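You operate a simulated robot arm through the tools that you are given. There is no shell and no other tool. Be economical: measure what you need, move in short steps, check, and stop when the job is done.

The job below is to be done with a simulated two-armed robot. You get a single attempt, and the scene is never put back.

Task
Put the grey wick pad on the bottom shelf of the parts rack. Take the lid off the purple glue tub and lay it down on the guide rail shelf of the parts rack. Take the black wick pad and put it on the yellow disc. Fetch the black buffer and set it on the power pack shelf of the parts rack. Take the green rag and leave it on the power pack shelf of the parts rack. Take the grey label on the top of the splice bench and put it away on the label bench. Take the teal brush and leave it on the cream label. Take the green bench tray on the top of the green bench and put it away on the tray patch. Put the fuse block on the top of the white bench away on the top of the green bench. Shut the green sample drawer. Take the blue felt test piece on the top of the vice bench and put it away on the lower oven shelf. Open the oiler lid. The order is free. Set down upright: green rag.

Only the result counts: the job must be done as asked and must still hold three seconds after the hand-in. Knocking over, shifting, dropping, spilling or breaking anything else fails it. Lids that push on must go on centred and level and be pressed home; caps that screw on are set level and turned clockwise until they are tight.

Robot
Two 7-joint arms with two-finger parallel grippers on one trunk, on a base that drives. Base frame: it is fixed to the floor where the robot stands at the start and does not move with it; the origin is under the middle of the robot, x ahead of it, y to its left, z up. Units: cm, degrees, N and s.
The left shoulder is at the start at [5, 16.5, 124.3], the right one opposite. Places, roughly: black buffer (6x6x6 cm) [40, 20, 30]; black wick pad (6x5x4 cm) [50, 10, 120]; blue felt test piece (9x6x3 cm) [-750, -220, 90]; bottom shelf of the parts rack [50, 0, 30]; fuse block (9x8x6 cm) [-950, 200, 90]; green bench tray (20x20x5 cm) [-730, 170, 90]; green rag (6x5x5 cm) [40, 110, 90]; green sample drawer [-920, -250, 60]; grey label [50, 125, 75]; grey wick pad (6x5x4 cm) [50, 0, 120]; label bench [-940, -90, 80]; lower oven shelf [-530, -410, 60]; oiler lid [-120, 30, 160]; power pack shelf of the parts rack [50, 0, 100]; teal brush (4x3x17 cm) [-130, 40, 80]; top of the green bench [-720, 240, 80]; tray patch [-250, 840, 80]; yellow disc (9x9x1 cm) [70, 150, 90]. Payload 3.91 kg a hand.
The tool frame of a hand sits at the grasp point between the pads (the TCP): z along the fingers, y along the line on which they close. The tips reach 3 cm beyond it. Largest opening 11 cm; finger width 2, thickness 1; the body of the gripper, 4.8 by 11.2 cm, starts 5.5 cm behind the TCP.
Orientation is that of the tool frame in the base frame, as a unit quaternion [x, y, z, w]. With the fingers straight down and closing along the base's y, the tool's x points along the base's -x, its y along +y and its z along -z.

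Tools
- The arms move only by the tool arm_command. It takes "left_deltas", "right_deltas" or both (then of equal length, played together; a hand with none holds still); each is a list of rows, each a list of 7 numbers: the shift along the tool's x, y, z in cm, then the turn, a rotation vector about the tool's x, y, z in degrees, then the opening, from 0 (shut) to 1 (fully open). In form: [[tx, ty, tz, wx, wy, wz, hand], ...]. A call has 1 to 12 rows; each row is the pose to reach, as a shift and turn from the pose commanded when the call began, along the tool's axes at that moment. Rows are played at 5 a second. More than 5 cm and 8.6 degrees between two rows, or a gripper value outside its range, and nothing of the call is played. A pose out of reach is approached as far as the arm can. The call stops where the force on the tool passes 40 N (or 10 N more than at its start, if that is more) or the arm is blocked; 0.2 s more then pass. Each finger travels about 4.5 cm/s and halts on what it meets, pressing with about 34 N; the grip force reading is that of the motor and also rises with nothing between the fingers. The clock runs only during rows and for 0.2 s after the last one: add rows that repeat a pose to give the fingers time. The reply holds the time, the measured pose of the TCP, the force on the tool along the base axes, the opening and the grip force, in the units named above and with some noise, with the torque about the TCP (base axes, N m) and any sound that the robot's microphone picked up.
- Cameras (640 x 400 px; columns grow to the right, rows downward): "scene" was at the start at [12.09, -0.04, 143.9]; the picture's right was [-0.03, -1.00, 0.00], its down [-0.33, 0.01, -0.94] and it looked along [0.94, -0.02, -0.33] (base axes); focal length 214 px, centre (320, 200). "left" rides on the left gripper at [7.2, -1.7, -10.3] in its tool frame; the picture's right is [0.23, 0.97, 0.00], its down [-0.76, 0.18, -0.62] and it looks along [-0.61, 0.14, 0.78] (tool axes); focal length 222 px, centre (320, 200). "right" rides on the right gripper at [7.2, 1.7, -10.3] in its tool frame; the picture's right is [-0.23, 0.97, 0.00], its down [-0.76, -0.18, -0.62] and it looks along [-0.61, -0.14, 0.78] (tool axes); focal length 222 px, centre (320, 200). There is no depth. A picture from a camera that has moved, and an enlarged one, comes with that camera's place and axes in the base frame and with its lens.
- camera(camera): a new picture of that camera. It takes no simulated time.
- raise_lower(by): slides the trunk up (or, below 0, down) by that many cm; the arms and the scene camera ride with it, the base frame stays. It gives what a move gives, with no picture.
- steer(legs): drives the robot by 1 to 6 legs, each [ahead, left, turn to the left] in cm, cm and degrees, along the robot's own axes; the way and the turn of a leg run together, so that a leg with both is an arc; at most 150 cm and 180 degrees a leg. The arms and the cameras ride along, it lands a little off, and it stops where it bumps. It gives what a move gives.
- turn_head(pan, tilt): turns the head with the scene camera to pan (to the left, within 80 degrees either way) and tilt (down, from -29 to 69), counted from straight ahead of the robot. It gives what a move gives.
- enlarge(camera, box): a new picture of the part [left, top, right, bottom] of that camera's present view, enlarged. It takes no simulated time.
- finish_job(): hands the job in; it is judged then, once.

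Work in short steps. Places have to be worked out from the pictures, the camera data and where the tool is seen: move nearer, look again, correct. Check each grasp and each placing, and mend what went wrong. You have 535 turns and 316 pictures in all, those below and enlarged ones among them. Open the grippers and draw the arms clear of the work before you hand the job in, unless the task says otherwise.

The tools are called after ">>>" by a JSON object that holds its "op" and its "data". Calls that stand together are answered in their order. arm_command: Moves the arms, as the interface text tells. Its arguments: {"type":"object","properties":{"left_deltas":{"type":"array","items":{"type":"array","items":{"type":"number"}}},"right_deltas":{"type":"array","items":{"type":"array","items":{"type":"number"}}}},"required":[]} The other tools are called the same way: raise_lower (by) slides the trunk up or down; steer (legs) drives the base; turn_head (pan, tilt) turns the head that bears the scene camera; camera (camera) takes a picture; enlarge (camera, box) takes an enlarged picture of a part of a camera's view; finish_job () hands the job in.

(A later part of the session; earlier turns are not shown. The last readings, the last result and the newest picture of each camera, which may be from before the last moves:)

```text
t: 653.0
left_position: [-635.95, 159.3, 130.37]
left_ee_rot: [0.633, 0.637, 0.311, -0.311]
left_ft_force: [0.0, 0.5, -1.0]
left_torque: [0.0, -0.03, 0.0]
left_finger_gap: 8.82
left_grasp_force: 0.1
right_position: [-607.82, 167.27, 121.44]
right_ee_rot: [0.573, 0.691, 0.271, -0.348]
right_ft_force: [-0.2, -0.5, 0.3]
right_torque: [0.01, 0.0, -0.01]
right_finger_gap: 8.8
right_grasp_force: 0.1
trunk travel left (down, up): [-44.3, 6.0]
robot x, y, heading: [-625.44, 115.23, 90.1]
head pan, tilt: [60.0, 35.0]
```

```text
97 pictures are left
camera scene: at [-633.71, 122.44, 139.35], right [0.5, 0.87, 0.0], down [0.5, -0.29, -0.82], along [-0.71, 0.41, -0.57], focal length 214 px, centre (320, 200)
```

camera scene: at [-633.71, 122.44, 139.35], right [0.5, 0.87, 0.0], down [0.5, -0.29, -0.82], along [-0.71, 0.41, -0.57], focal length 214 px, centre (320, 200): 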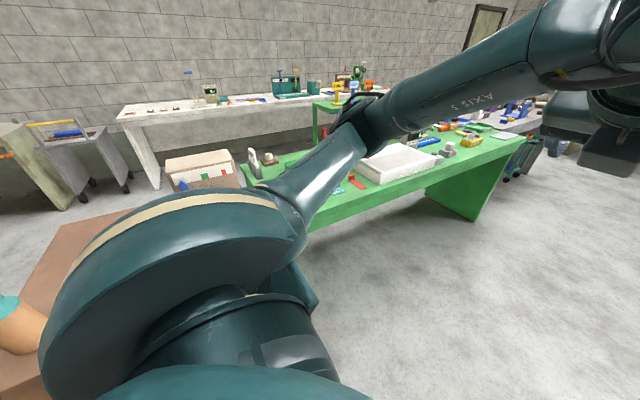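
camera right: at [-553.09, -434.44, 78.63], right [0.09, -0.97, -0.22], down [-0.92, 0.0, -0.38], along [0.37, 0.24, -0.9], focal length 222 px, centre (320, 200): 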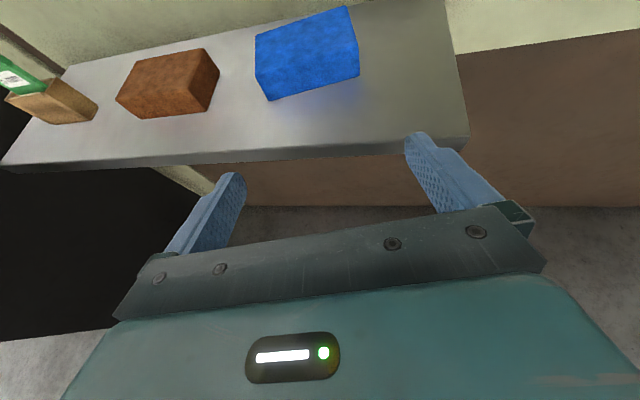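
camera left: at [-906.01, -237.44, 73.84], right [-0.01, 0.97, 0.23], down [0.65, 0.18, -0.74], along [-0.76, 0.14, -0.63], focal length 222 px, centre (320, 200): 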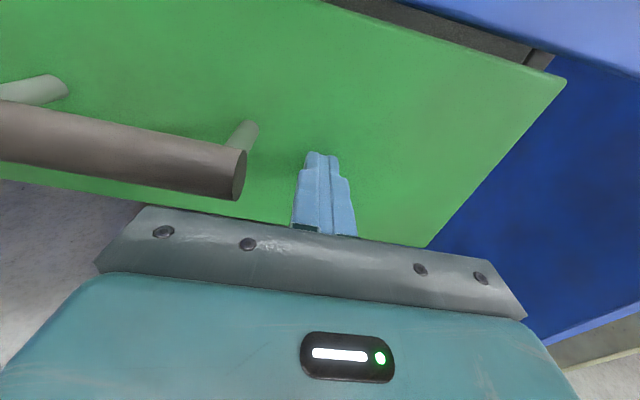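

Go ahead 55 and turn to face the tray.

>>> {"op": "steer", "data": {"legs": [[55, 0, 0], [0, 0, 90]]}}

>>> {"op": "turn_head", "data": {"pan": 0, "tilt": 40}}

>>> {"op": "camera", "data": {"camera": "scene"}}

```text
t: 660.0
left_position: [-670.63, 160.48, 130.35]
left_ee_rot: [0.003, 0.898, 0.003, -0.439]
left_ft_force: [0.8, 0.8, 0.4]
left_torque: [-0.04, -0.03, 0.01]
left_finger_gap: 8.8
left_grasp_force: 0.1
right_position: [-678.22, 188.71, 121.46]
right_ee_rot: [-0.079, 0.894, -0.053, -0.438]
right_ft_force: [0.5, -0.7, 0.1]
right_torque: [-0.01, -0.01, -0.01]
right_finger_gap: 8.8
right_grasp_force: 0.0
trunk travel left (down, up): [-44.3, 6.0]
robot x, y, heading: [-625.81, 169.97, 179.4]
head pan, tilt: [60.0, 35.0]
```

```text
t: 661.3
left_position: [-670.56, 160.34, 130.4]
left_ee_rot: [0.002, 0.899, 0.002, -0.439]
left_ft_force: [-0.3, 0.3, -0.3]
left_torque: [-0.01, -0.02, -0.01]
left_finger_gap: 8.82
left_grasp_force: 0.1
right_position: [-678.3, 188.74, 121.37]
right_ee_rot: [-0.078, 0.894, -0.051, -0.438]
right_ft_force: [-0.1, 0.1, -0.6]
right_torque: [-0.01, 0.02, -0.05]
right_finger_gap: 8.8
right_grasp_force: 0.0
trunk travel left (down, up): [-44.3, 6.0]
robot x, y, heading: [-625.94, 169.79, 179.5]
head pan, tilt: [0.0, 40.0]
```

```text
96 pictures are left
camera scene: at [-637.65, 170.29, 138.59], right [0.01, 1.0, 0.0], down [0.64, -0.01, -0.77], along [-0.77, 0.01, -0.64], focal length 214 px, centre (320, 200)
```

scene: 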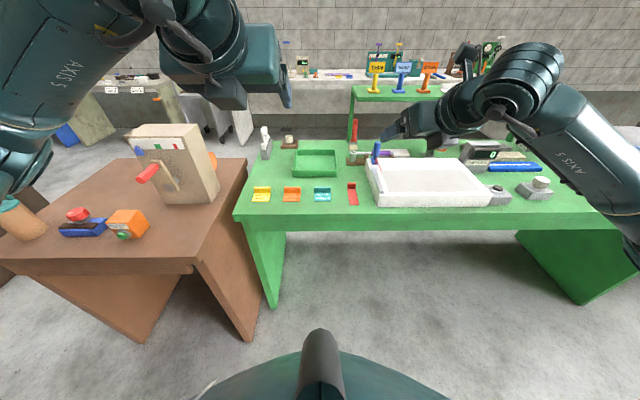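

>>> {"op": "enlarge", "data": {"camera": "scene", "box": [220, 120, 380, 220]}}

```text
4.00 times, centred on (300, 170) of scene
camera zoom: at [-637.65, 170.29, 138.59], right [0.01, 1.0, 0.0], down [0.64, -0.01, -0.77], along [-0.77, 0.01, -0.64], focal length 858 px, centre (400, 320)
```

zoom: 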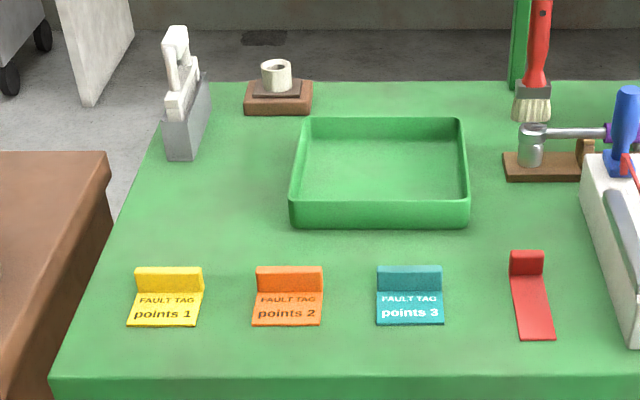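

Tray spans x −720…−738, y 159…179.5 (z 84–89). I'll take it two‑handed by the side walls. Lower trunk 20 and bring both hands to L=±10, unyawing the right one.

>>> {"op": "raise_lower", "data": {"by": -20}}

>>> {"op": "arm_command", "data": {"left_deltas": [[0.7, -0.1, 3.6, 0, 0, 0, 0.45], [1.4, -0.2, 7.2, 0, 0, 0, 0.45], [2.1, -0.3, 10.7, 0, 0, 0, 0.45], [2.8, -0.4, 14.3, 0, 0, 0, 0.45], [3.5, -0.6, 17.9, 0, 0, 0, 0.45], [4.1, -0.7, 21.4, 0, 0, 0, 0.45]], "right_deltas": [[1, -1.5, 1.7, -1.6, 0, 1.2, 0.45], [2, -3, 3.4, -3.2, 0, 2.4, 0.45], [3, -4.4, 5, -4.8, 0, 3.7, 0.45], [4, -5.8, 6.7, -6.4, 0, 5, 0.45], [5, -7.3, 8.4, -8, 0, 6.2, 0.45], [6, -8.7, 10, -9.5, 0, 7.4, 0.45]]}}

>>> {"op": "steer", "data": {"legs": [[27, 0.5, 0.5]]}}

>>> {"op": "camera", "data": {"camera": "left"}}

>>> {"op": "camera", "data": {"camera": "right"}}

```text
t: 663.5
left_position: [-670.54, 160.38, 110.41]
left_ee_rot: [0.002, 0.898, 0.002, -0.44]
left_ft_force: [-0.2, 0.2, -0.6]
left_torque: [-0.01, -0.02, -0.01]
left_finger_gap: 8.8
left_grasp_force: 0.1
right_position: [-678.33, 188.8, 101.37]
right_ee_rot: [-0.079, 0.894, -0.051, -0.438]
right_ft_force: [-0.1, 0.4, 0.1]
right_torque: [-0.05, 0.02, -0.01]
right_finger_gap: 8.8
right_grasp_force: 0.1
trunk travel left (down, up): [-24.3, 26.0]
robot x, y, heading: [-626.35, 170.05, 179.3]
head pan, tilt: [0.0, 40.0]
```

```text
t: 664.9
left_position: [-690.04, 160.14, 100.44]
left_ee_rot: [0.003, 0.898, 0.003, -0.439]
left_ft_force: [-0.6, 1.0, -0.5]
left_torque: [-0.02, -0.02, 0.0]
left_finger_gap: 4.95
left_grasp_force: 0.1
right_position: [-688.17, 178.01, 100.19]
right_ee_rot: [0.016, 0.898, -0.005, -0.44]
right_ft_force: [-0.5, 0.0, 0.0]
right_torque: [-0.02, -0.03, 0.01]
right_finger_gap: 4.94
right_grasp_force: 0.1
trunk travel left (down, up): [-24.3, 26.0]
robot x, y, heading: [-626.37, 169.66, 179.4]
head pan, tilt: [0.0, 40.0]
```

```text
t: 666.8
left_position: [-716.84, 159.28, 100.46]
left_ee_rot: [-0.001, 0.898, 0.0, -0.439]
left_ft_force: [-0.6, -0.3, -0.4]
left_torque: [0.03, -0.03, -0.03]
left_finger_gap: 4.94
left_grasp_force: 0.1
right_position: [-715.05, 177.33, 100.31]
right_ee_rot: [0.013, 0.899, -0.007, -0.438]
right_ft_force: [0.3, 0.9, 0.0]
right_torque: [0.01, -0.07, 0.01]
right_finger_gap: 4.92
right_grasp_force: 0.1
trunk travel left (down, up): [-24.3, 26.0]
robot x, y, heading: [-653.03, 169.24, 179.7]
head pan, tilt: [0.0, 40.0]
```

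```text
94 pictures are left
camera left: at [-713.15, 157.6, 112.56], right [-0.14, 0.97, 0.18], down [0.96, 0.18, -0.22], along [-0.24, 0.14, -0.96], focal length 222 px, centre (320, 200)
```

left: 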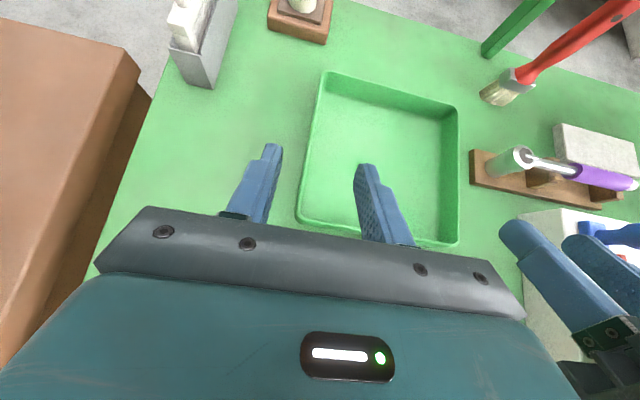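

```text
93 pictures are left
camera right: at [-711.31, 179.33, 112.28], right [0.16, 0.97, -0.2], down [0.96, -0.2, -0.21], along [-0.25, -0.16, -0.96], focal length 222 px, centre (320, 200)
```

right: 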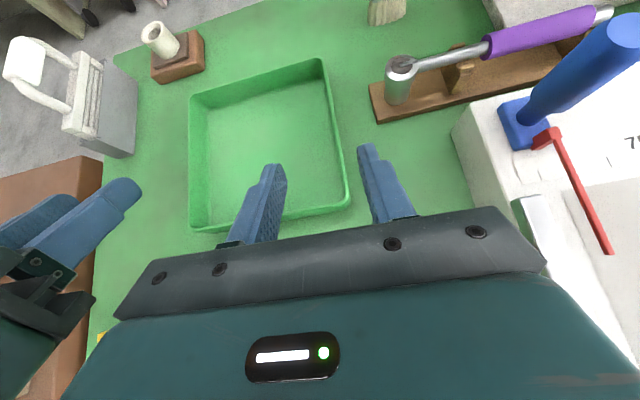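

Walls: left y≈159.1, right y≈178.6, tray centre x≈-725.7. Lower both hands to just above the rims.

>>> {"op": "arm_command", "data": {"left_deltas": [[-0.5, -0.1, 3.3, 0, 0, 0, 0.45], [-1.5, -0.2, 6.5, 0, 0, 0, 0.45], [-2.7, -0.2, 10, 0, 0, 0, 0.45], [-3.3, -0.2, 12.2, 0, 0, 0, 0.45]], "right_deltas": [[-0.3, 0.5, 3.6, 0, 0, 0, 0.45], [-1, 1, 7.2, 0, 0, 0, 0.45], [-1.8, 1.3, 10.9, 0, 0, 0, 0.45], [-2.1, 1.3, 13.5, 0, 0, 0, 0.45]]}}

>>> {"op": "camera", "data": {"camera": "left"}}

>>> {"op": "camera", "data": {"camera": "right"}}

```text
t: 667.8
left_position: [-724.43, 159.07, 90.5]
left_ee_rot: [-0.001, 0.898, 0.001, -0.439]
left_ft_force: [1.0, 0.2, 0.2]
left_torque: [0.01, 0.0, 0.0]
left_finger_gap: 4.93
left_grasp_force: 0.0
right_position: [-724.36, 178.53, 90.24]
right_ee_rot: [0.012, 0.899, -0.007, -0.438]
right_ft_force: [0.4, -0.2, -0.6]
right_torque: [0.0, 0.0, 0.0]
right_finger_gap: 4.94
right_grasp_force: 0.1
trunk travel left (down, up): [-24.3, 26.0]
robot x, y, heading: [-652.84, 169.35, 179.7]
head pan, tilt: [0.0, 40.0]
```

```text
92 pictures are left
camera left: at [-720.75, 157.45, 102.44], right [-0.14, 0.97, 0.18], down [0.96, 0.18, -0.22], along [-0.24, 0.14, -0.96], focal length 222 px, centre (320, 200)
```

left: 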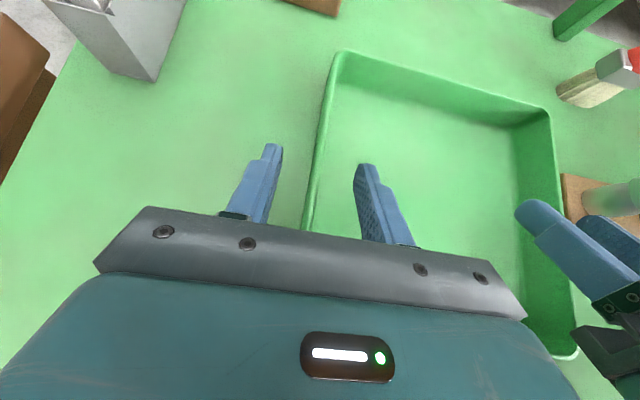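

```text
91 pictures are left
camera right: at [-720.63, 180.57, 102.3], right [0.16, 0.97, -0.2], down [0.96, -0.2, -0.21], along [-0.25, -0.16, -0.96], focal length 222 px, centre (320, 200)
```

right: 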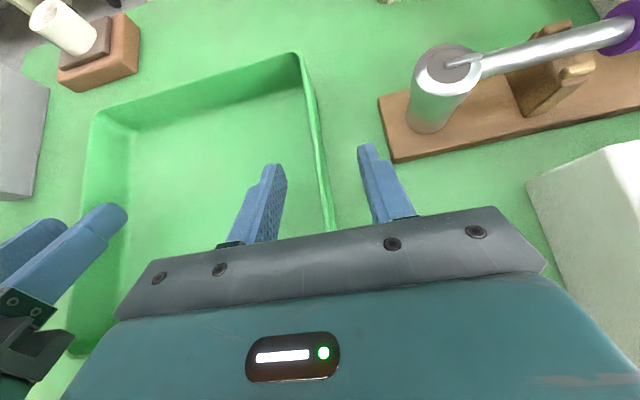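

Both straddle the walls. Lower 2.2 and close both together.

>>> {"op": "arm_command", "data": {"left_deltas": [[-0.9, 0, 0.7, 0, 0, 0, 0.45], [-1.7, 0, 1.35, 0, 0, 0, 0.45], [-1.7, 0, 1.35, 0, 0, 0, 0.3], [-1.7, 0, 1.35, 0, 0, 0, 0.1], [-1.7, 0, 1.35, 0, 0, 0, 0], [-1.7, 0, 1.35, 0, 0, 0, 0]], "right_deltas": [[-0.9, 0, 0.7, 0, 0, 0, 0.45], [-1.7, 0, 1.3, 0, 0, 0, 0.45], [-1.7, 0, 1.3, 0, 0, 0, 0.3], [-1.7, 0, 1.3, 0, 0, 0, 0.1], [-1.7, 0, 1.3, 0, 0, 0, 0], [-1.7, 0, 1.3, 0, 0, 0, 0]]}}

>>> {"op": "camera", "data": {"camera": "left"}}

>>> {"op": "camera", "data": {"camera": "right"}}

```text
t: 669.2
left_position: [-724.3, 158.87, 88.94]
left_ee_rot: [-0.002, 0.896, 0.0, -0.443]
left_ft_force: [-7.3, -4.5, 25.8]
left_torque: [0.04, -2.0, -0.58]
left_finger_gap: 0.4
left_grasp_force: 33.5
right_position: [-724.34, 178.52, 88.84]
right_ee_rot: [0.012, 0.896, -0.006, -0.445]
right_ft_force: [-5.0, -0.1, 29.5]
right_torque: [0.75, -2.05, 0.17]
right_finger_gap: 0.42
right_grasp_force: 33.7
trunk travel left (down, up): [-24.3, 26.0]
robot x, y, heading: [-653.23, 169.66, 180.0]
head pan, tilt: [0.0, 40.0]
```

```text
90 pictures are left
camera left: at [-720.48, 157.3, 100.97], right [-0.14, 0.97, 0.18], down [0.96, 0.18, -0.23], along [-0.25, 0.14, -0.96], focal length 222 px, centre (320, 200)
```

left: 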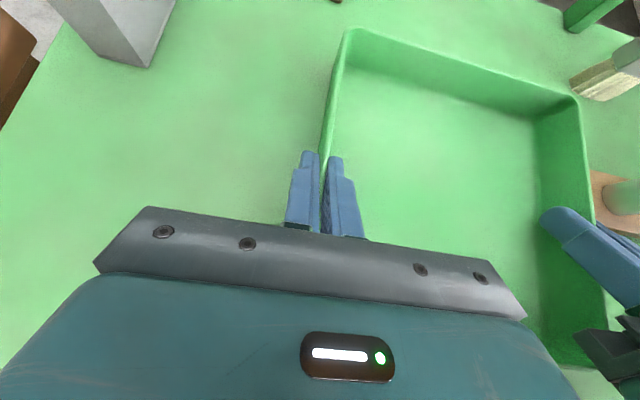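

```text
89 pictures are left
camera right: at [-720.28, 180.5, 100.94], right [0.15, 0.97, -0.2], down [0.95, -0.2, -0.22], along [-0.26, -0.16, -0.95], focal length 222 px, centre (320, 200)
```

right: 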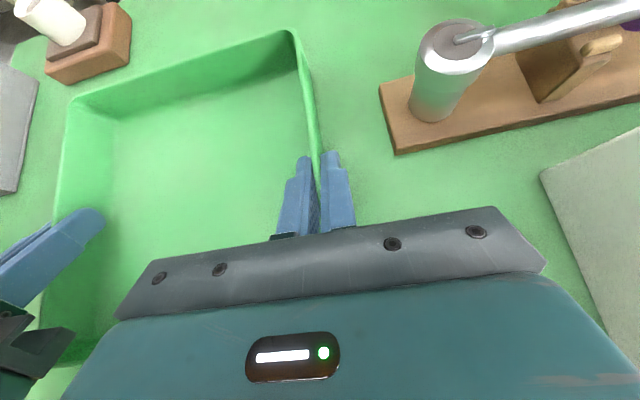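

Walls gripped (0.4 cm). The gripper undersides press on the front rim, so I ease up 0.8, then lift with the trunk 3 cm.

>>> {"op": "arm_command", "data": {"left_deltas": [[0.4, 0, -0.3, 0, 0, 0, 0], [0.7, 0, -0.5, 0, 0, 0, 0]], "right_deltas": [[0.4, 0, -0.3, 0, 0, 0, 0], [0.7, 0, -0.5, 0, 0, 0, 0]]}}

>>> {"op": "raise_lower", "data": {"by": 4}}

>>> {"op": "enlarge", "data": {"camera": "scene", "box": [220, 80, 420, 220]}}

```text
t: 669.8
left_position: [-724.45, 158.94, 88.79]
left_ee_rot: [-0.001, 0.9, 0.0, -0.437]
left_ft_force: [-0.2, -5.1, 3.3]
left_torque: [0.2, -0.48, -0.68]
left_finger_gap: 0.42
left_grasp_force: 34.4
right_position: [-724.29, 178.54, 88.87]
right_ee_rot: [0.013, 0.899, -0.005, -0.437]
right_ft_force: [5.5, 0.4, 7.5]
right_torque: [0.6, -0.87, 0.59]
right_finger_gap: 0.38
right_grasp_force: 34.1
trunk travel left (down, up): [-24.3, 26.0]
robot x, y, heading: [-652.6, 169.26, 179.7]
head pan, tilt: [0.0, 40.0]
```

```text
t: 670.6
left_position: [-724.57, 159.0, 93.11]
left_ee_rot: [-0.001, 0.898, 0.0, -0.44]
left_ft_force: [1.0, -2.5, 0.1]
left_torque: [-0.22, -0.17, -0.57]
left_finger_gap: 0.4
left_grasp_force: 34.1
right_position: [-724.52, 178.59, 92.92]
right_ee_rot: [0.013, 0.898, -0.006, -0.439]
right_ft_force: [-0.6, 3.5, -3.2]
right_torque: [0.5, 0.11, 0.43]
right_finger_gap: 0.39
right_grasp_force: 34.4
trunk travel left (down, up): [-28.3, 22.0]
robot x, y, heading: [-653.19, 169.7, 179.7]
head pan, tilt: [0.0, 40.0]
```

```text
2.86 times, centred on (320, 150) of scene
camera zoom: at [-664.67, 169.92, 122.58], right [0.0, 1.0, 0.0], down [0.64, 0.0, -0.77], along [-0.77, 0.0, -0.64], focal length 613 px, centre (320, 343)
```

zoom: 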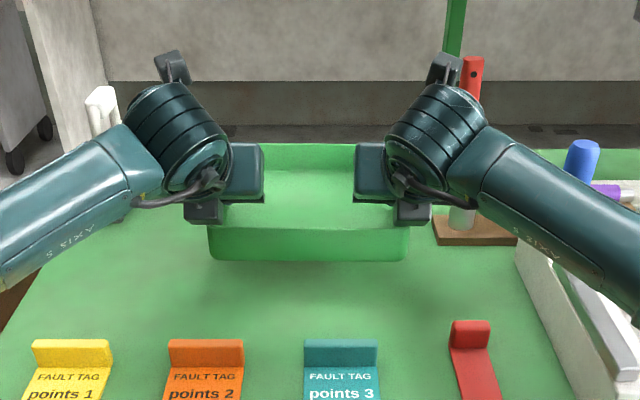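

Tray is level in both hands. Raise 18, back out 38 cm, turn to +y.

>>> {"op": "raise_lower", "data": {"by": 18}}

>>> {"op": "steer", "data": {"legs": [[-38, 0, 0], [0, 0, -90]]}}

>>> {"op": "turn_head", "data": {"pan": 0, "tilt": 15}}

>>> {"op": "camera", "data": {"camera": "scene"}}

```text
t: 672.6
left_position: [-724.56, 158.94, 111.22]
left_ee_rot: [-0.002, 0.899, -0.001, -0.439]
left_ft_force: [3.0, -4.3, 0.7]
left_torque: [-0.08, -0.09, -0.81]
left_finger_gap: 0.37
left_grasp_force: 34.2
right_position: [-724.5, 178.58, 110.98]
right_ee_rot: [0.013, 0.899, -0.006, -0.438]
right_ft_force: [-3.2, 3.6, -4.2]
right_torque: [0.61, 0.05, 0.15]
right_finger_gap: 0.38
right_grasp_force: 34.3
trunk travel left (down, up): [-46.3, 4.0]
robot x, y, heading: [-652.63, 169.66, 179.7]
head pan, tilt: [0.0, 40.0]
```

```text
t: 678.8
left_position: [-626.74, 240.95, 111.13]
left_ee_rot: [0.631, 0.639, 0.309, -0.312]
left_ft_force: [-5.4, -3.5, 0.6]
left_torque: [-0.12, 0.14, -0.71]
left_finger_gap: 0.36
left_grasp_force: 34.1
right_position: [-607.07, 241.12, 110.95]
right_ee_rot: [0.641, 0.63, 0.303, -0.316]
right_ft_force: [7.0, 3.2, -4.2]
right_torque: [0.09, -0.6, 0.22]
right_finger_gap: 0.37
right_grasp_force: 34.5
trunk travel left (down, up): [-46.3, 4.0]
robot x, y, heading: [-615.5, 169.35, 90.4]
head pan, tilt: [0.0, 40.0]
```

```text
t: 679.7
left_position: [-626.71, 240.89, 111.07]
left_ee_rot: [0.633, 0.638, 0.31, -0.311]
left_ft_force: [-1.7, -2.4, -0.1]
left_torque: [-0.17, 0.15, -0.81]
left_finger_gap: 0.39
left_grasp_force: 34.1
right_position: [-607.02, 241.04, 111.02]
right_ee_rot: [0.641, 0.629, 0.304, -0.316]
right_ft_force: [0.0, 2.4, -3.0]
right_torque: [0.11, -0.52, 0.31]
right_finger_gap: 0.41
right_grasp_force: 33.8
trunk travel left (down, up): [-46.3, 4.0]
robot x, y, heading: [-615.65, 169.39, 90.2]
head pan, tilt: [0.0, 15.0]
```

```text
87 pictures are left
camera scene: at [-615.57, 182.01, 144.53], right [1.0, 0.01, 0.0], down [0.0, -0.26, -0.97], along [-0.01, 0.97, -0.26], focal length 214 px, centre (320, 200)
```

scene: 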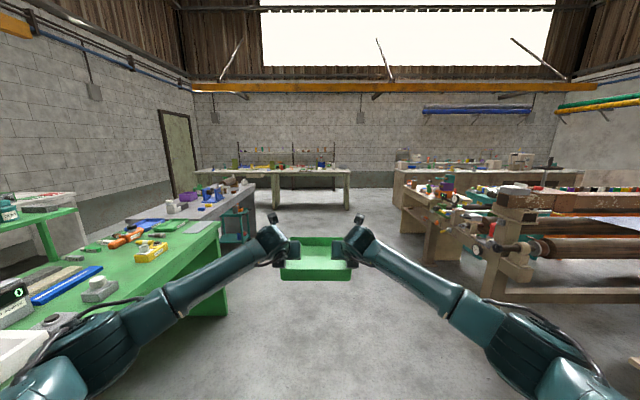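

Drive up to y≈540 first.

>>> {"op": "steer", "data": {"legs": [[148, 0, 0], [148, 0, 0], [70, 0, 0]]}}

>>> {"op": "camera", "data": {"camera": "scene"}}

```text
t: 697.4
left_position: [-626.16, 607.85, 111.08]
left_ee_rot: [0.636, 0.635, 0.311, -0.31]
left_ft_force: [-1.7, -2.3, 0.8]
left_torque: [-0.09, 0.17, -0.75]
left_finger_gap: 0.38
left_grasp_force: 34.2
right_position: [-606.55, 607.66, 111.05]
right_ee_rot: [0.646, 0.625, 0.307, -0.314]
right_ft_force: [1.3, 1.9, -3.5]
right_torque: [0.03, -0.55, 0.31]
right_finger_gap: 0.4
right_grasp_force: 33.9
trunk travel left (down, up): [-46.3, 4.0]
robot x, y, heading: [-615.61, 536.12, 89.6]
head pan, tilt: [0.0, 15.0]
```

```text
86 pictures are left
camera scene: at [-615.79, 548.75, 144.54], right [1.0, -0.01, 0.0], down [0.0, -0.26, -0.97], along [0.01, 0.97, -0.26], focal length 214 px, centre (320, 200)
```

scene: 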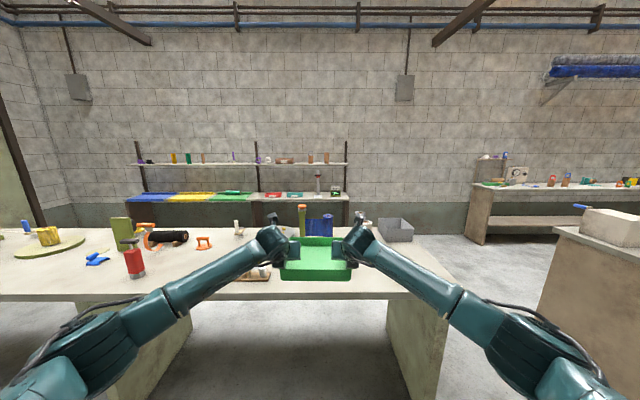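

The patch bench is along the far right wall. Strafe right 115 to the gap between benches and look.

>>> {"op": "steer", "data": {"legs": [[-5, -115, 0.4]]}}

>>> {"op": "turn_head", "data": {"pan": -35, "tilt": 20}}

>>> {"op": "camera", "data": {"camera": "scene"}}

```text
t: 702.6
left_position: [-519.48, 603.04, 110.91]
left_ee_rot: [0.634, 0.637, 0.309, -0.311]
left_ft_force: [-0.9, -0.7, -0.5]
left_torque: [-0.21, 0.15, -0.6]
left_finger_gap: 0.36
left_grasp_force: 34.2
right_position: [-499.88, 602.86, 110.91]
right_ee_rot: [0.643, 0.629, 0.305, -0.313]
right_ft_force: [0.4, 0.4, -3.2]
right_torque: [0.09, -0.38, 0.53]
right_finger_gap: 0.38
right_grasp_force: 34.3
trunk travel left (down, up): [-46.3, 4.0]
robot x, y, heading: [-508.43, 531.63, 90.2]
head pan, tilt: [0.0, 15.0]
stopped in leg 1: the robot was blocked; the commanded pose is now the measured one
```

```text
t: 703.6
left_position: [-519.53, 602.9, 111.08]
left_ee_rot: [0.633, 0.637, 0.31, -0.312]
left_ft_force: [-1.6, -1.3, -0.2]
left_torque: [-0.05, 0.16, -0.67]
left_finger_gap: 0.36
left_grasp_force: 34.1
right_position: [-499.81, 602.96, 110.92]
right_ee_rot: [0.643, 0.628, 0.305, -0.315]
right_ft_force: [0.8, 0.7, -2.8]
right_torque: [0.01, -0.4, 0.49]
right_finger_gap: 0.36
right_grasp_force: 33.8
trunk travel left (down, up): [-46.3, 4.0]
robot x, y, heading: [-508.64, 531.57, 90.3]
head pan, tilt: [-35.0, 20.0]
```

```text
85 pictures are left
camera scene: at [-503.35, 542.21, 143.73], right [0.82, -0.57, 0.0], down [-0.2, -0.28, -0.94], along [0.54, 0.77, -0.34], focal length 214 px, centre (320, 200)
```

scene: 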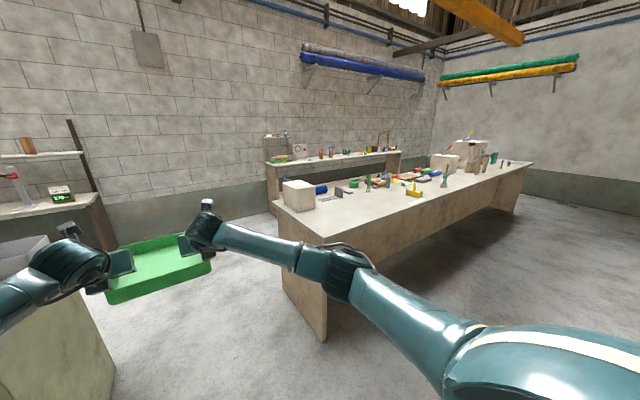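

Gap is clear ahead. Drive 213 ahead into the back aisle.

>>> {"op": "steer", "data": {"legs": [[100, 8, 0], [113, 0, 0]]}}

>>> {"op": "turn_head", "data": {"pan": -60, "tilt": 20}}

>>> {"op": "camera", "data": {"camera": "scene"}}

```text
t: 714.3
left_position: [-528.25, 816.91, 111.15]
left_ee_rot: [0.633, 0.637, 0.31, -0.311]
left_ft_force: [-1.2, -0.1, 0.1]
left_torque: [-0.03, 0.15, -0.62]
left_finger_gap: 0.38
left_grasp_force: 34.2
right_position: [-508.66, 817.02, 110.87]
right_ee_rot: [0.642, 0.629, 0.304, -0.316]
right_ft_force: [1.0, 0.6, -1.6]
right_torque: [-0.02, -0.38, 0.51]
right_finger_gap: 0.39
right_grasp_force: 33.9
trunk travel left (down, up): [-46.3, 4.0]
robot x, y, heading: [-517.18, 745.27, 90.2]
head pan, tilt: [-35.0, 20.0]
```

```text
t: 715.1
left_position: [-528.18, 816.98, 111.17]
left_ee_rot: [0.634, 0.638, 0.309, -0.311]
left_ft_force: [-1.5, -0.9, 0.3]
left_torque: [-0.09, 0.2, -0.62]
left_finger_gap: 0.35
left_grasp_force: 33.9
right_position: [-508.44, 816.99, 111.01]
right_ee_rot: [0.642, 0.629, 0.305, -0.315]
right_ft_force: [1.9, 1.4, -2.3]
right_torque: [0.01, -0.39, 0.53]
right_finger_gap: 0.35
right_grasp_force: 33.8
trunk travel left (down, up): [-46.3, 4.0]
robot x, y, heading: [-516.98, 745.41, 90.3]
head pan, tilt: [-60.0, 20.0]
```

```text
84 pictures are left
camera scene: at [-509.24, 753.3, 143.73], right [0.5, -0.86, 0.0], down [-0.3, -0.17, -0.94], along [0.81, 0.47, -0.34], focal length 214 px, centre (320, 200)
```

scene: 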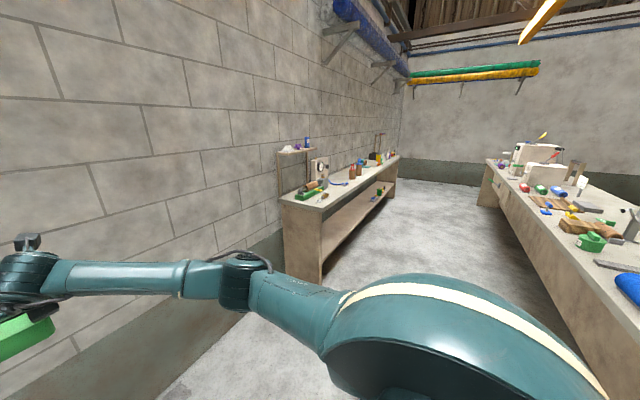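

Raise 4 and strafe right ~130, then look at the wall bench.

>>> {"op": "raise_lower", "data": {"by": 4}}

>>> {"op": "steer", "data": {"legs": [[-4, -140, 0]]}}

>>> {"op": "turn_head", "data": {"pan": -35, "tilt": 30}}

>>> {"op": "camera", "data": {"camera": "scene"}}

```text
t: 716.0
left_position: [-528.23, 817.02, 115.01]
left_ee_rot: [0.633, 0.638, 0.309, -0.311]
left_ft_force: [-2.0, -0.4, -1.0]
left_torque: [0.04, 0.18, -0.61]
left_finger_gap: 0.38
left_grasp_force: 34.2
right_position: [-508.53, 816.96, 114.8]
right_ee_rot: [0.642, 0.629, 0.305, -0.315]
right_ft_force: [1.1, 0.2, -1.6]
right_torque: [-0.06, -0.38, 0.52]
right_finger_gap: 0.4
right_grasp_force: 34.5
trunk travel left (down, up): [-50.3, 0.0]
robot x, y, heading: [-516.94, 745.28, 90.0]
head pan, tilt: [-60.0, 20.0]
```

```text
t: 723.0
left_position: [-387.38, 812.7, 115.03]
left_ee_rot: [0.636, 0.634, 0.311, -0.31]
left_ft_force: [-1.4, -1.3, 0.0]
left_torque: [-0.05, 0.23, -0.58]
left_finger_gap: 0.37
left_grasp_force: 34.5
right_position: [-367.84, 812.66, 115.03]
right_ee_rot: [0.646, 0.625, 0.307, -0.313]
right_ft_force: [0.6, 0.3, -1.9]
right_torque: [-0.06, -0.4, 0.53]
right_finger_gap: 0.39
right_grasp_force: 34.0
trunk travel left (down, up): [-50.3, 0.0]
robot x, y, heading: [-377.05, 740.91, 89.6]
head pan, tilt: [-60.0, 20.0]
```

```text
t: 723.9
left_position: [-387.32, 812.64, 115.14]
left_ee_rot: [0.637, 0.634, 0.311, -0.31]
left_ft_force: [-0.5, -1.3, 0.3]
left_torque: [-0.1, 0.18, -0.57]
left_finger_gap: 0.36
left_grasp_force: 34.3
right_position: [-367.77, 812.63, 114.86]
right_ee_rot: [0.645, 0.626, 0.307, -0.313]
right_ft_force: [2.0, 1.8, -2.7]
right_torque: [0.05, -0.49, 0.37]
right_finger_gap: 0.36
right_grasp_force: 34.2
trunk travel left (down, up): [-50.3, 0.0]
robot x, y, heading: [-376.64, 741.36, 89.8]
head pan, tilt: [-35.0, 30.0]
```

```text
83 pictures are left
camera scene: at [-371.85, 751.72, 146.12], right [0.81, -0.58, 0.0], down [-0.29, -0.41, -0.87], along [0.5, 0.71, -0.5], focal length 214 px, centre (320, 200)
```

scene: 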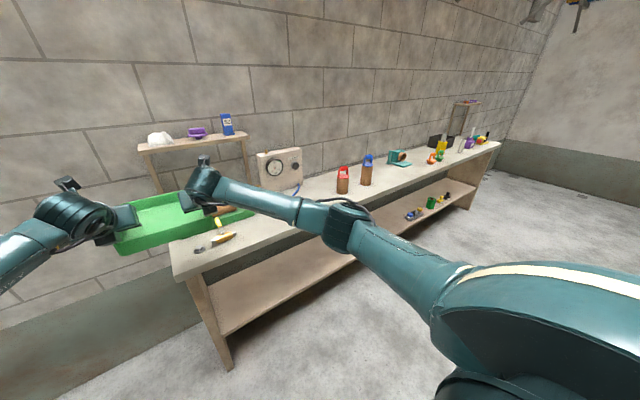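

>>> {"op": "enlarge", "data": {"camera": "scene", "box": [290, 110, 510, 240]}}

```text
2.91 times, centred on (400, 175) of scene
camera zoom: at [-371.85, 751.72, 146.12], right [0.81, -0.58, 0.0], down [-0.29, -0.41, -0.87], along [0.5, 0.71, -0.5], focal length 624 px, centre (87, 273)
```

zoom: 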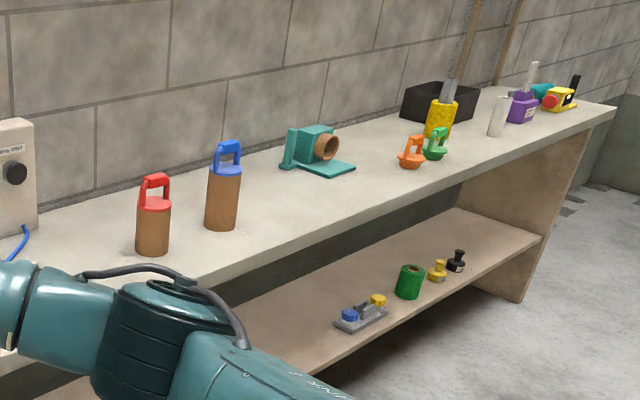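

The region around (-250,843), between the blue bottle and the teal device, is free — likely the patch. Strafe right 125 and look.

>>> {"op": "steer", "data": {"legs": [[0, -126, 0.4]]}}

>>> {"op": "turn_head", "data": {"pan": 0, "tilt": 35}}

>>> {"op": "camera", "data": {"camera": "scene"}}

>>> {"op": "camera", "data": {"camera": "left"}}

```text
t: 730.2
left_position: [-262.2, 812.17, 115.08]
left_ee_rot: [0.635, 0.636, 0.31, -0.311]
left_ft_force: [-0.7, -1.6, -0.2]
left_torque: [-0.04, 0.22, -0.57]
left_finger_gap: 0.39
left_grasp_force: 34.2
right_position: [-242.67, 812.18, 114.96]
right_ee_rot: [0.643, 0.628, 0.306, -0.314]
right_ft_force: [1.5, 1.3, -3.8]
right_torque: [-0.01, -0.48, 0.32]
right_finger_gap: 0.38
right_grasp_force: 34.0
trunk travel left (down, up): [-50.3, 0.0]
robot x, y, heading: [-251.37, 740.68, 89.9]
head pan, tilt: [-35.0, 30.0]
```

```text
t: 731.2
left_position: [-262.23, 812.21, 115.15]
left_ee_rot: [0.634, 0.636, 0.31, -0.311]
left_ft_force: [-0.1, -0.9, -0.5]
left_torque: [-0.06, 0.22, -0.58]
left_finger_gap: 0.39
left_grasp_force: 34.6
right_position: [-242.67, 812.17, 114.86]
right_ee_rot: [0.643, 0.628, 0.305, -0.314]
right_ft_force: [0.4, 1.0, -2.2]
right_torque: [0.04, -0.41, 0.38]
right_finger_gap: 0.35
right_grasp_force: 34.3
trunk travel left (down, up): [-50.3, 0.0]
robot x, y, heading: [-251.25, 740.51, 89.9]
head pan, tilt: [0.0, 35.0]
```

```text
81 pictures are left
camera scene: at [-251.55, 752.68, 145.34], right [1.0, 0.0, 0.0], down [0.0, -0.57, -0.82], along [0.0, 0.82, -0.57], focal length 214 px, centre (320, 200)
```

scene: 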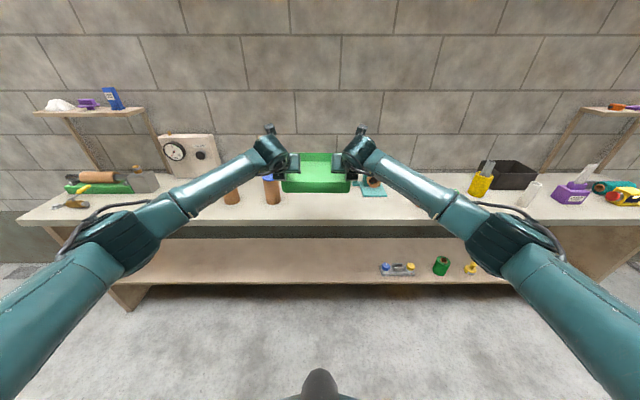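

```text
80 pictures are left
camera left: at [-263.87, 808.61, 127.11], right [0.97, 0.14, 0.18], down [0.18, -0.96, -0.22], along [0.14, 0.24, -0.96], focal length 222 px, centre (320, 200)
```

left: 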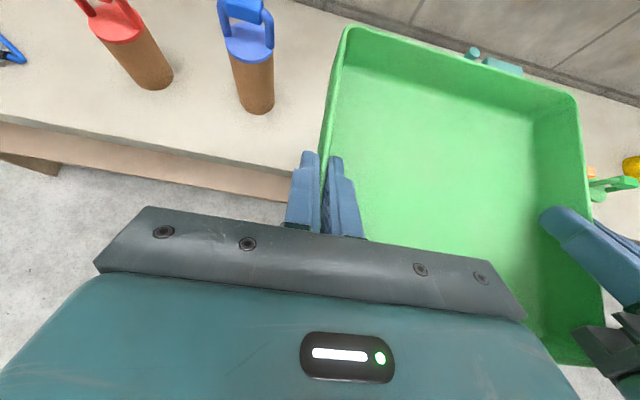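

>>> {"op": "enlarge", "data": {"camera": "scene", "box": [240, 140, 400, 240]}}

```text
4.00 times, centred on (320, 190) of scene
camera zoom: at [-251.55, 752.68, 145.34], right [1.0, 0.0, 0.0], down [0.0, -0.57, -0.82], along [0.0, 0.82, -0.57], focal length 858 px, centre (320, 240)
```

zoom: 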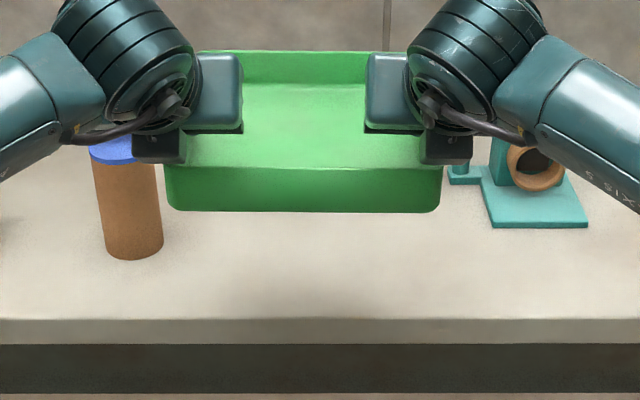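

No mark visible so far; I step aside 60 cm and look at that part of the bench unobstructed.

>>> {"op": "steer", "data": {"legs": [[0, 62, 0]]}}

>>> {"op": "turn_head", "data": {"pan": -38, "tilt": 35}}

>>> {"op": "enlarge", "data": {"camera": "scene", "box": [240, 100, 440, 225]}}

```text
t: 734.7
left_position: [-324.71, 812.21, 114.95]
left_ee_rot: [0.634, 0.636, 0.31, -0.311]
left_ft_force: [-0.7, -1.3, 0.4]
left_torque: [-0.08, 0.21, -0.57]
left_finger_gap: 0.35
left_grasp_force: 33.5
right_position: [-305.15, 812.3, 114.97]
right_ee_rot: [0.643, 0.628, 0.306, -0.314]
right_ft_force: [1.4, 1.5, -3.5]
right_torque: [0.01, -0.44, 0.32]
right_finger_gap: 0.38
right_grasp_force: 33.9
trunk travel left (down, up): [-50.3, 0.0]
robot x, y, heading: [-313.95, 740.84, 90.2]
head pan, tilt: [0.0, 35.0]
```

```text
t: 735.7
left_position: [-324.69, 812.25, 114.99]
left_ee_rot: [0.634, 0.636, 0.31, -0.311]
left_ft_force: [-0.4, -1.3, -0.9]
left_torque: [-0.1, 0.22, -0.54]
left_finger_gap: 0.37
left_grasp_force: 34.1
right_position: [-305.13, 812.28, 114.93]
right_ee_rot: [0.643, 0.628, 0.306, -0.315]
right_ft_force: [1.2, 1.5, -2.6]
right_torque: [0.03, -0.43, 0.4]
right_finger_gap: 0.36
right_grasp_force: 34.3
trunk travel left (down, up): [-50.3, 0.0]
robot x, y, heading: [-313.93, 740.7, 90.0]
head pan, tilt: [-38.0, 35.0]
```

```text
3.20 times, centred on (340, 162) of scene
camera zoom: at [-308.59, 750.86, 145.34], right [0.79, -0.62, 0.0], down [-0.35, -0.45, -0.82], along [0.5, 0.65, -0.57], focal length 686 px, centre (256, 320)
```

zoom: 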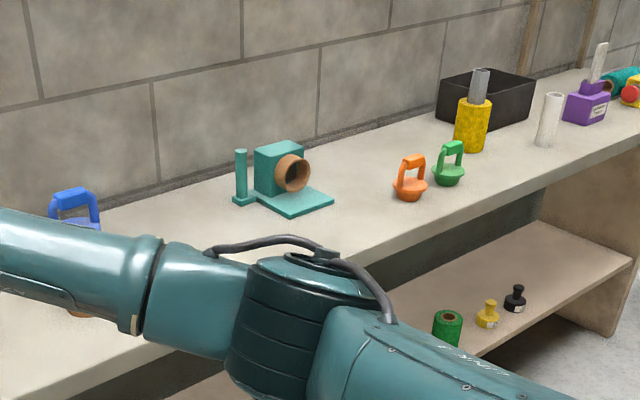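

The gap centred at x≈-250.5 between bottle and device is the place. Return, then drive ahead so the tray centre is at y≈842.

>>> {"op": "steer", "data": {"legs": [[0, -64.4, 0]]}}

>>> {"op": "steer", "data": {"legs": [[24, 0, 0]]}}

>>> {"op": "camera", "data": {"camera": "left"}}

>>> {"op": "camera", "data": {"camera": "right"}}

```text
t: 739.3
left_position: [-260.45, 812.11, 115.06]
left_ee_rot: [0.635, 0.635, 0.31, -0.311]
left_ft_force: [0.0, -0.1, -0.6]
left_torque: [-0.04, 0.23, -0.51]
left_finger_gap: 0.37
left_grasp_force: 34.1
right_position: [-240.82, 811.91, 114.99]
right_ee_rot: [0.644, 0.627, 0.306, -0.314]
right_ft_force: [1.3, 0.2, -2.1]
right_torque: [-0.02, -0.44, 0.36]
right_finger_gap: 0.4
right_grasp_force: 33.9
trunk travel left (down, up): [-50.3, 0.0]
robot x, y, heading: [-249.84, 740.31, 89.7]
head pan, tilt: [-38.0, 35.0]
```

```text
t: 741.1
left_position: [-260.17, 836.12, 115.06]
left_ee_rot: [0.637, 0.634, 0.311, -0.309]
left_ft_force: [-1.0, -1.7, -1.0]
left_torque: [-0.03, 0.24, -0.55]
left_finger_gap: 0.36
left_grasp_force: 33.9
right_position: [-240.68, 836.05, 115.01]
right_ee_rot: [0.645, 0.626, 0.306, -0.313]
right_ft_force: [1.0, 0.3, -2.2]
right_torque: [-0.02, -0.37, 0.35]
right_finger_gap: 0.37
right_grasp_force: 33.9
trunk travel left (down, up): [-50.3, 0.0]
robot x, y, heading: [-249.6, 764.5, 89.5]
head pan, tilt: [-38.0, 35.0]
```

```text
77 pictures are left
camera left: at [-261.84, 832.6, 127.07], right [0.97, 0.14, 0.18], down [0.17, -0.96, -0.22], along [0.14, 0.24, -0.96], focal length 222 px, centre (320, 200)
```

left: 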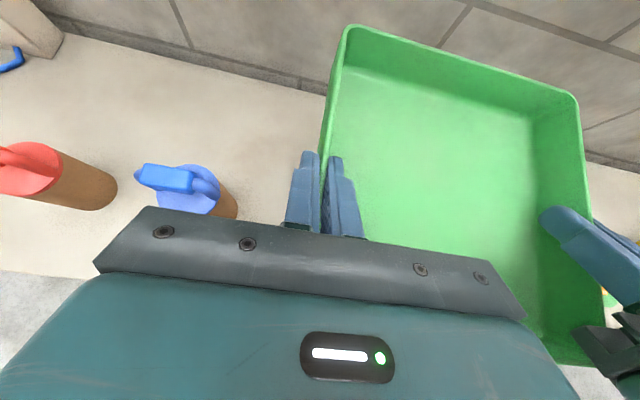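

```text
76 pictures are left
camera right: at [-238.61, 832.45, 126.92], right [0.97, -0.16, -0.2], down [-0.2, -0.96, -0.21], along [-0.16, 0.24, -0.96], focal length 222 px, centre (320, 200)
```

right: 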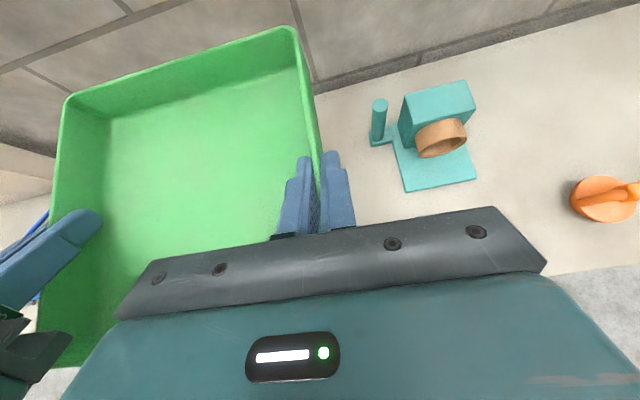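

Good clearance both sides. Ahead 4.5, then lower the trunk 24.

>>> {"op": "steer", "data": {"legs": [[4.5, 0, 0.4]]}}

>>> {"op": "raise_lower", "data": {"by": -24}}

>>> {"op": "turn_head", "data": {"pan": 0, "tilt": 35}}

>>> {"op": "camera", "data": {"camera": "scene"}}

```text
t: 742.0
left_position: [-260.47, 840.64, 114.95]
left_ee_rot: [0.635, 0.636, 0.31, -0.31]
left_ft_force: [-0.6, -0.2, -0.6]
left_torque: [-0.04, 0.21, -0.52]
left_finger_gap: 0.37
left_grasp_force: 33.9
right_position: [-240.97, 840.72, 114.75]
right_ee_rot: [0.643, 0.629, 0.305, -0.314]
right_ft_force: [0.3, 0.7, -2.2]
right_torque: [-0.01, -0.39, 0.4]
right_finger_gap: 0.38
right_grasp_force: 34.1
trunk travel left (down, up): [-50.3, 0.0]
robot x, y, heading: [-249.78, 769.16, 89.9]
head pan, tilt: [-38.0, 35.0]
```

```text
t: 744.5
left_position: [-260.67, 840.58, 91.13]
left_ee_rot: [0.635, 0.636, 0.309, -0.312]
left_ft_force: [-0.8, -0.3, -1.6]
left_torque: [-0.04, 0.25, -0.5]
left_finger_gap: 0.37
left_grasp_force: 34.0
right_position: [-241.0, 840.53, 90.95]
right_ee_rot: [0.643, 0.628, 0.306, -0.314]
right_ft_force: [0.4, 0.4, -1.6]
right_torque: [-0.02, -0.37, 0.41]
right_finger_gap: 0.35
right_grasp_force: 34.1
trunk travel left (down, up): [-26.3, 24.0]
robot x, y, heading: [-249.66, 768.6, 90.0]
head pan, tilt: [-38.0, 35.0]
```

```text
t: 745.5
left_position: [-260.6, 840.58, 91.12]
left_ee_rot: [0.634, 0.636, 0.31, -0.311]
left_ft_force: [0.2, -1.2, 0.7]
left_torque: [-0.07, 0.24, -0.45]
left_finger_gap: 0.36
left_grasp_force: 33.8
right_position: [-241.01, 840.52, 90.97]
right_ee_rot: [0.643, 0.628, 0.306, -0.314]
right_ft_force: [0.9, -0.3, -1.5]
right_torque: [-0.02, -0.37, 0.4]
right_finger_gap: 0.38
right_grasp_force: 33.7
trunk travel left (down, up): [-26.3, 24.0]
robot x, y, heading: [-249.67, 769.15, 89.9]
head pan, tilt: [0.0, 35.0]
```

```text
75 pictures are left
camera scene: at [-249.88, 781.0, 121.34], right [1.0, 0.0, 0.0], down [0.0, -0.57, -0.82], along [0.0, 0.82, -0.57], focal length 214 px, centre (320, 200)
```

scene: 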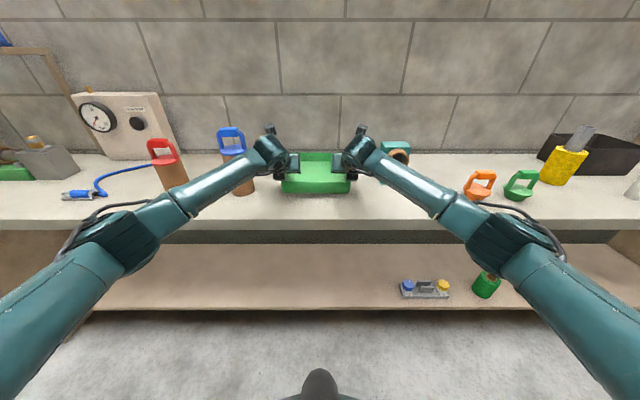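

Lower by small trunk steps until contact.

>>> {"op": "raise_lower", "data": {"by": -2}}

>>> {"op": "raise_lower", "data": {"by": -1}}

>>> {"op": "raise_lower", "data": {"by": -0.7}}

```text
t: 746.2
left_position: [-260.62, 840.47, 89.01]
left_ee_rot: [0.635, 0.636, 0.309, -0.311]
left_ft_force: [-0.2, 0.3, 0.1]
left_torque: [-0.2, 0.13, -0.48]
left_finger_gap: 0.38
left_grasp_force: 33.7
right_position: [-241.02, 840.54, 88.94]
right_ee_rot: [0.643, 0.628, 0.306, -0.314]
right_ft_force: [0.7, -0.3, -0.3]
right_torque: [-0.02, -0.41, 0.54]
right_finger_gap: 0.38
right_grasp_force: 34.2
trunk travel left (down, up): [-24.3, 26.0]
robot x, y, heading: [-249.88, 768.91, 89.9]
head pan, tilt: [0.0, 35.0]
```

```text
t: 746.8
left_position: [-260.7, 840.32, 89.05]
left_ee_rot: [0.632, 0.634, 0.315, -0.315]
left_ft_force: [-3.6, 7.7, 26.3]
left_torque: [-2.36, -0.1, -0.34]
left_finger_gap: 0.36
left_grasp_force: 34.2
right_position: [-240.93, 840.51, 88.99]
right_ee_rot: [0.64, 0.626, 0.31, -0.322]
right_ft_force: [0.3, 10.6, 29.9]
right_torque: [-1.44, -0.58, 0.29]
right_finger_gap: 0.39
right_grasp_force: 33.7
trunk travel left (down, up): [-23.3, 27.0]
robot x, y, heading: [-249.46, 769.22, 90.5]
head pan, tilt: [0.0, 35.0]
```

```text
t: 747.2
left_position: [-260.65, 840.66, 89.11]
left_ee_rot: [0.63, 0.632, 0.32, -0.317]
left_ft_force: [-1.4, 1.9, 12.9]
left_torque: [-1.27, 0.03, -0.07]
left_finger_gap: 0.37
left_grasp_force: 34.2
right_position: [-241.04, 840.61, 89.05]
right_ee_rot: [0.638, 0.624, 0.313, -0.326]
right_ft_force: [1.6, 0.8, 12.9]
right_torque: [-0.86, -0.66, 0.0]
right_finger_gap: 0.39
right_grasp_force: 34.1
trunk travel left (down, up): [-22.9, 27.4]
robot x, y, heading: [-249.94, 769.18, 90.0]
head pan, tilt: [0.0, 35.0]
stopped: the force on the tool passed its limit (the readings are from after the stop); the commanded pose is now the measured one
```

Tray is on the bench (contact both sides). Open both grippers, then raise the trunk to clear the rims.

>>> {"op": "arm_command", "data": {"left_deltas": [[0, 0, 0, 0, 0, 0, 0.2], [0, 0, 0, 0, 0, 0, 0.4], [0, 0, 0, 0, 0, 0, 0.45], [0, 0, 0, 0, 0, 0, 0.45]], "right_deltas": [[0, 0, 0, 0, 0, 0, 0.2], [0, 0, 0, 0, 0, 0, 0.4], [0, 0, 0, 0, 0, 0, 0.45], [0, 0, 0, 0, 0, 0, 0.45]]}}

>>> {"op": "raise_lower", "data": {"by": 12}}

>>> {"op": "camera", "data": {"camera": "left"}}

>>> {"op": "camera", "data": {"camera": "right"}}

```text
t: 748.2
left_position: [-260.78, 840.6, 89.11]
left_ee_rot: [0.63, 0.633, 0.319, -0.317]
left_ft_force: [-2.6, 2.7, 19.8]
left_torque: [-1.53, -0.12, -0.12]
left_finger_gap: 4.93
left_grasp_force: 0.2
right_position: [-241.06, 840.61, 88.99]
right_ee_rot: [0.639, 0.624, 0.312, -0.324]
right_ft_force: [1.4, 4.2, 20.4]
right_torque: [-1.54, -0.01, 0.16]
right_finger_gap: 4.94
right_grasp_force: 0.1
trunk travel left (down, up): [-22.9, 27.4]
robot x, y, heading: [-249.63, 768.85, 90.0]
head pan, tilt: [0.0, 35.0]
```

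```text
t: 749.7
left_position: [-260.62, 840.67, 100.54]
left_ee_rot: [0.631, 0.634, 0.316, -0.316]
left_ft_force: [0.8, 0.2, 0.2]
left_torque: [0.01, 0.0, 0.03]
left_finger_gap: 4.97
left_grasp_force: 0.0
right_position: [-241.0, 840.85, 100.6]
right_ee_rot: [0.64, 0.625, 0.31, -0.321]
right_ft_force: [0.0, 0.9, 0.0]
right_torque: [-0.03, 0.02, -0.03]
right_finger_gap: 4.97
right_grasp_force: 0.0
trunk travel left (down, up): [-34.9, 15.4]
robot x, y, heading: [-249.69, 768.99, 89.8]
head pan, tilt: [0.0, 35.0]
```

```text
74 pictures are left
camera left: at [-262.32, 836.94, 112.55], right [0.97, 0.14, 0.18], down [0.18, -0.96, -0.23], along [0.14, 0.26, -0.95], focal length 222 px, centre (320, 200)
```

left: 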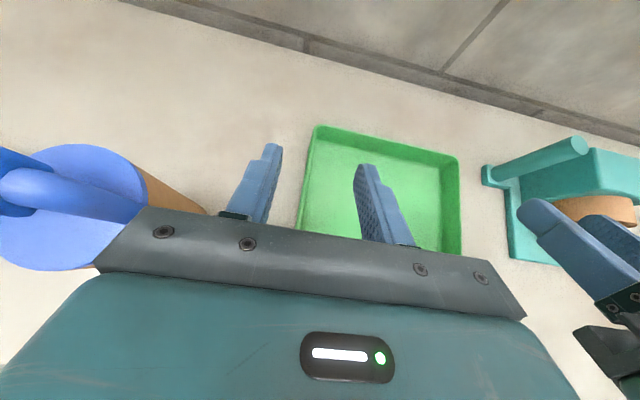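

```text
73 pictures are left
camera right: at [-238.99, 836.94, 112.54], right [0.97, -0.15, -0.21], down [-0.19, -0.95, -0.23], along [-0.16, 0.26, -0.95], focal length 222 px, centre (320, 200)
```

right: 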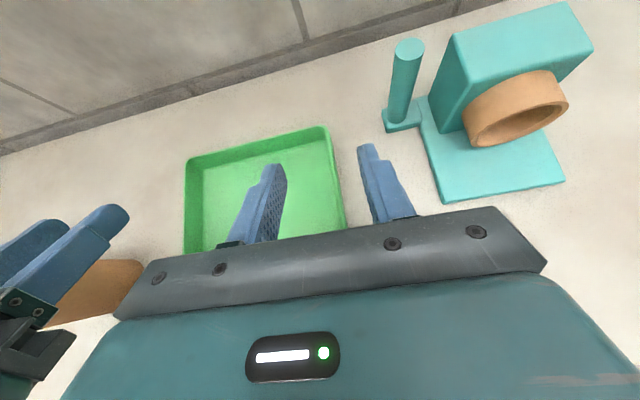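

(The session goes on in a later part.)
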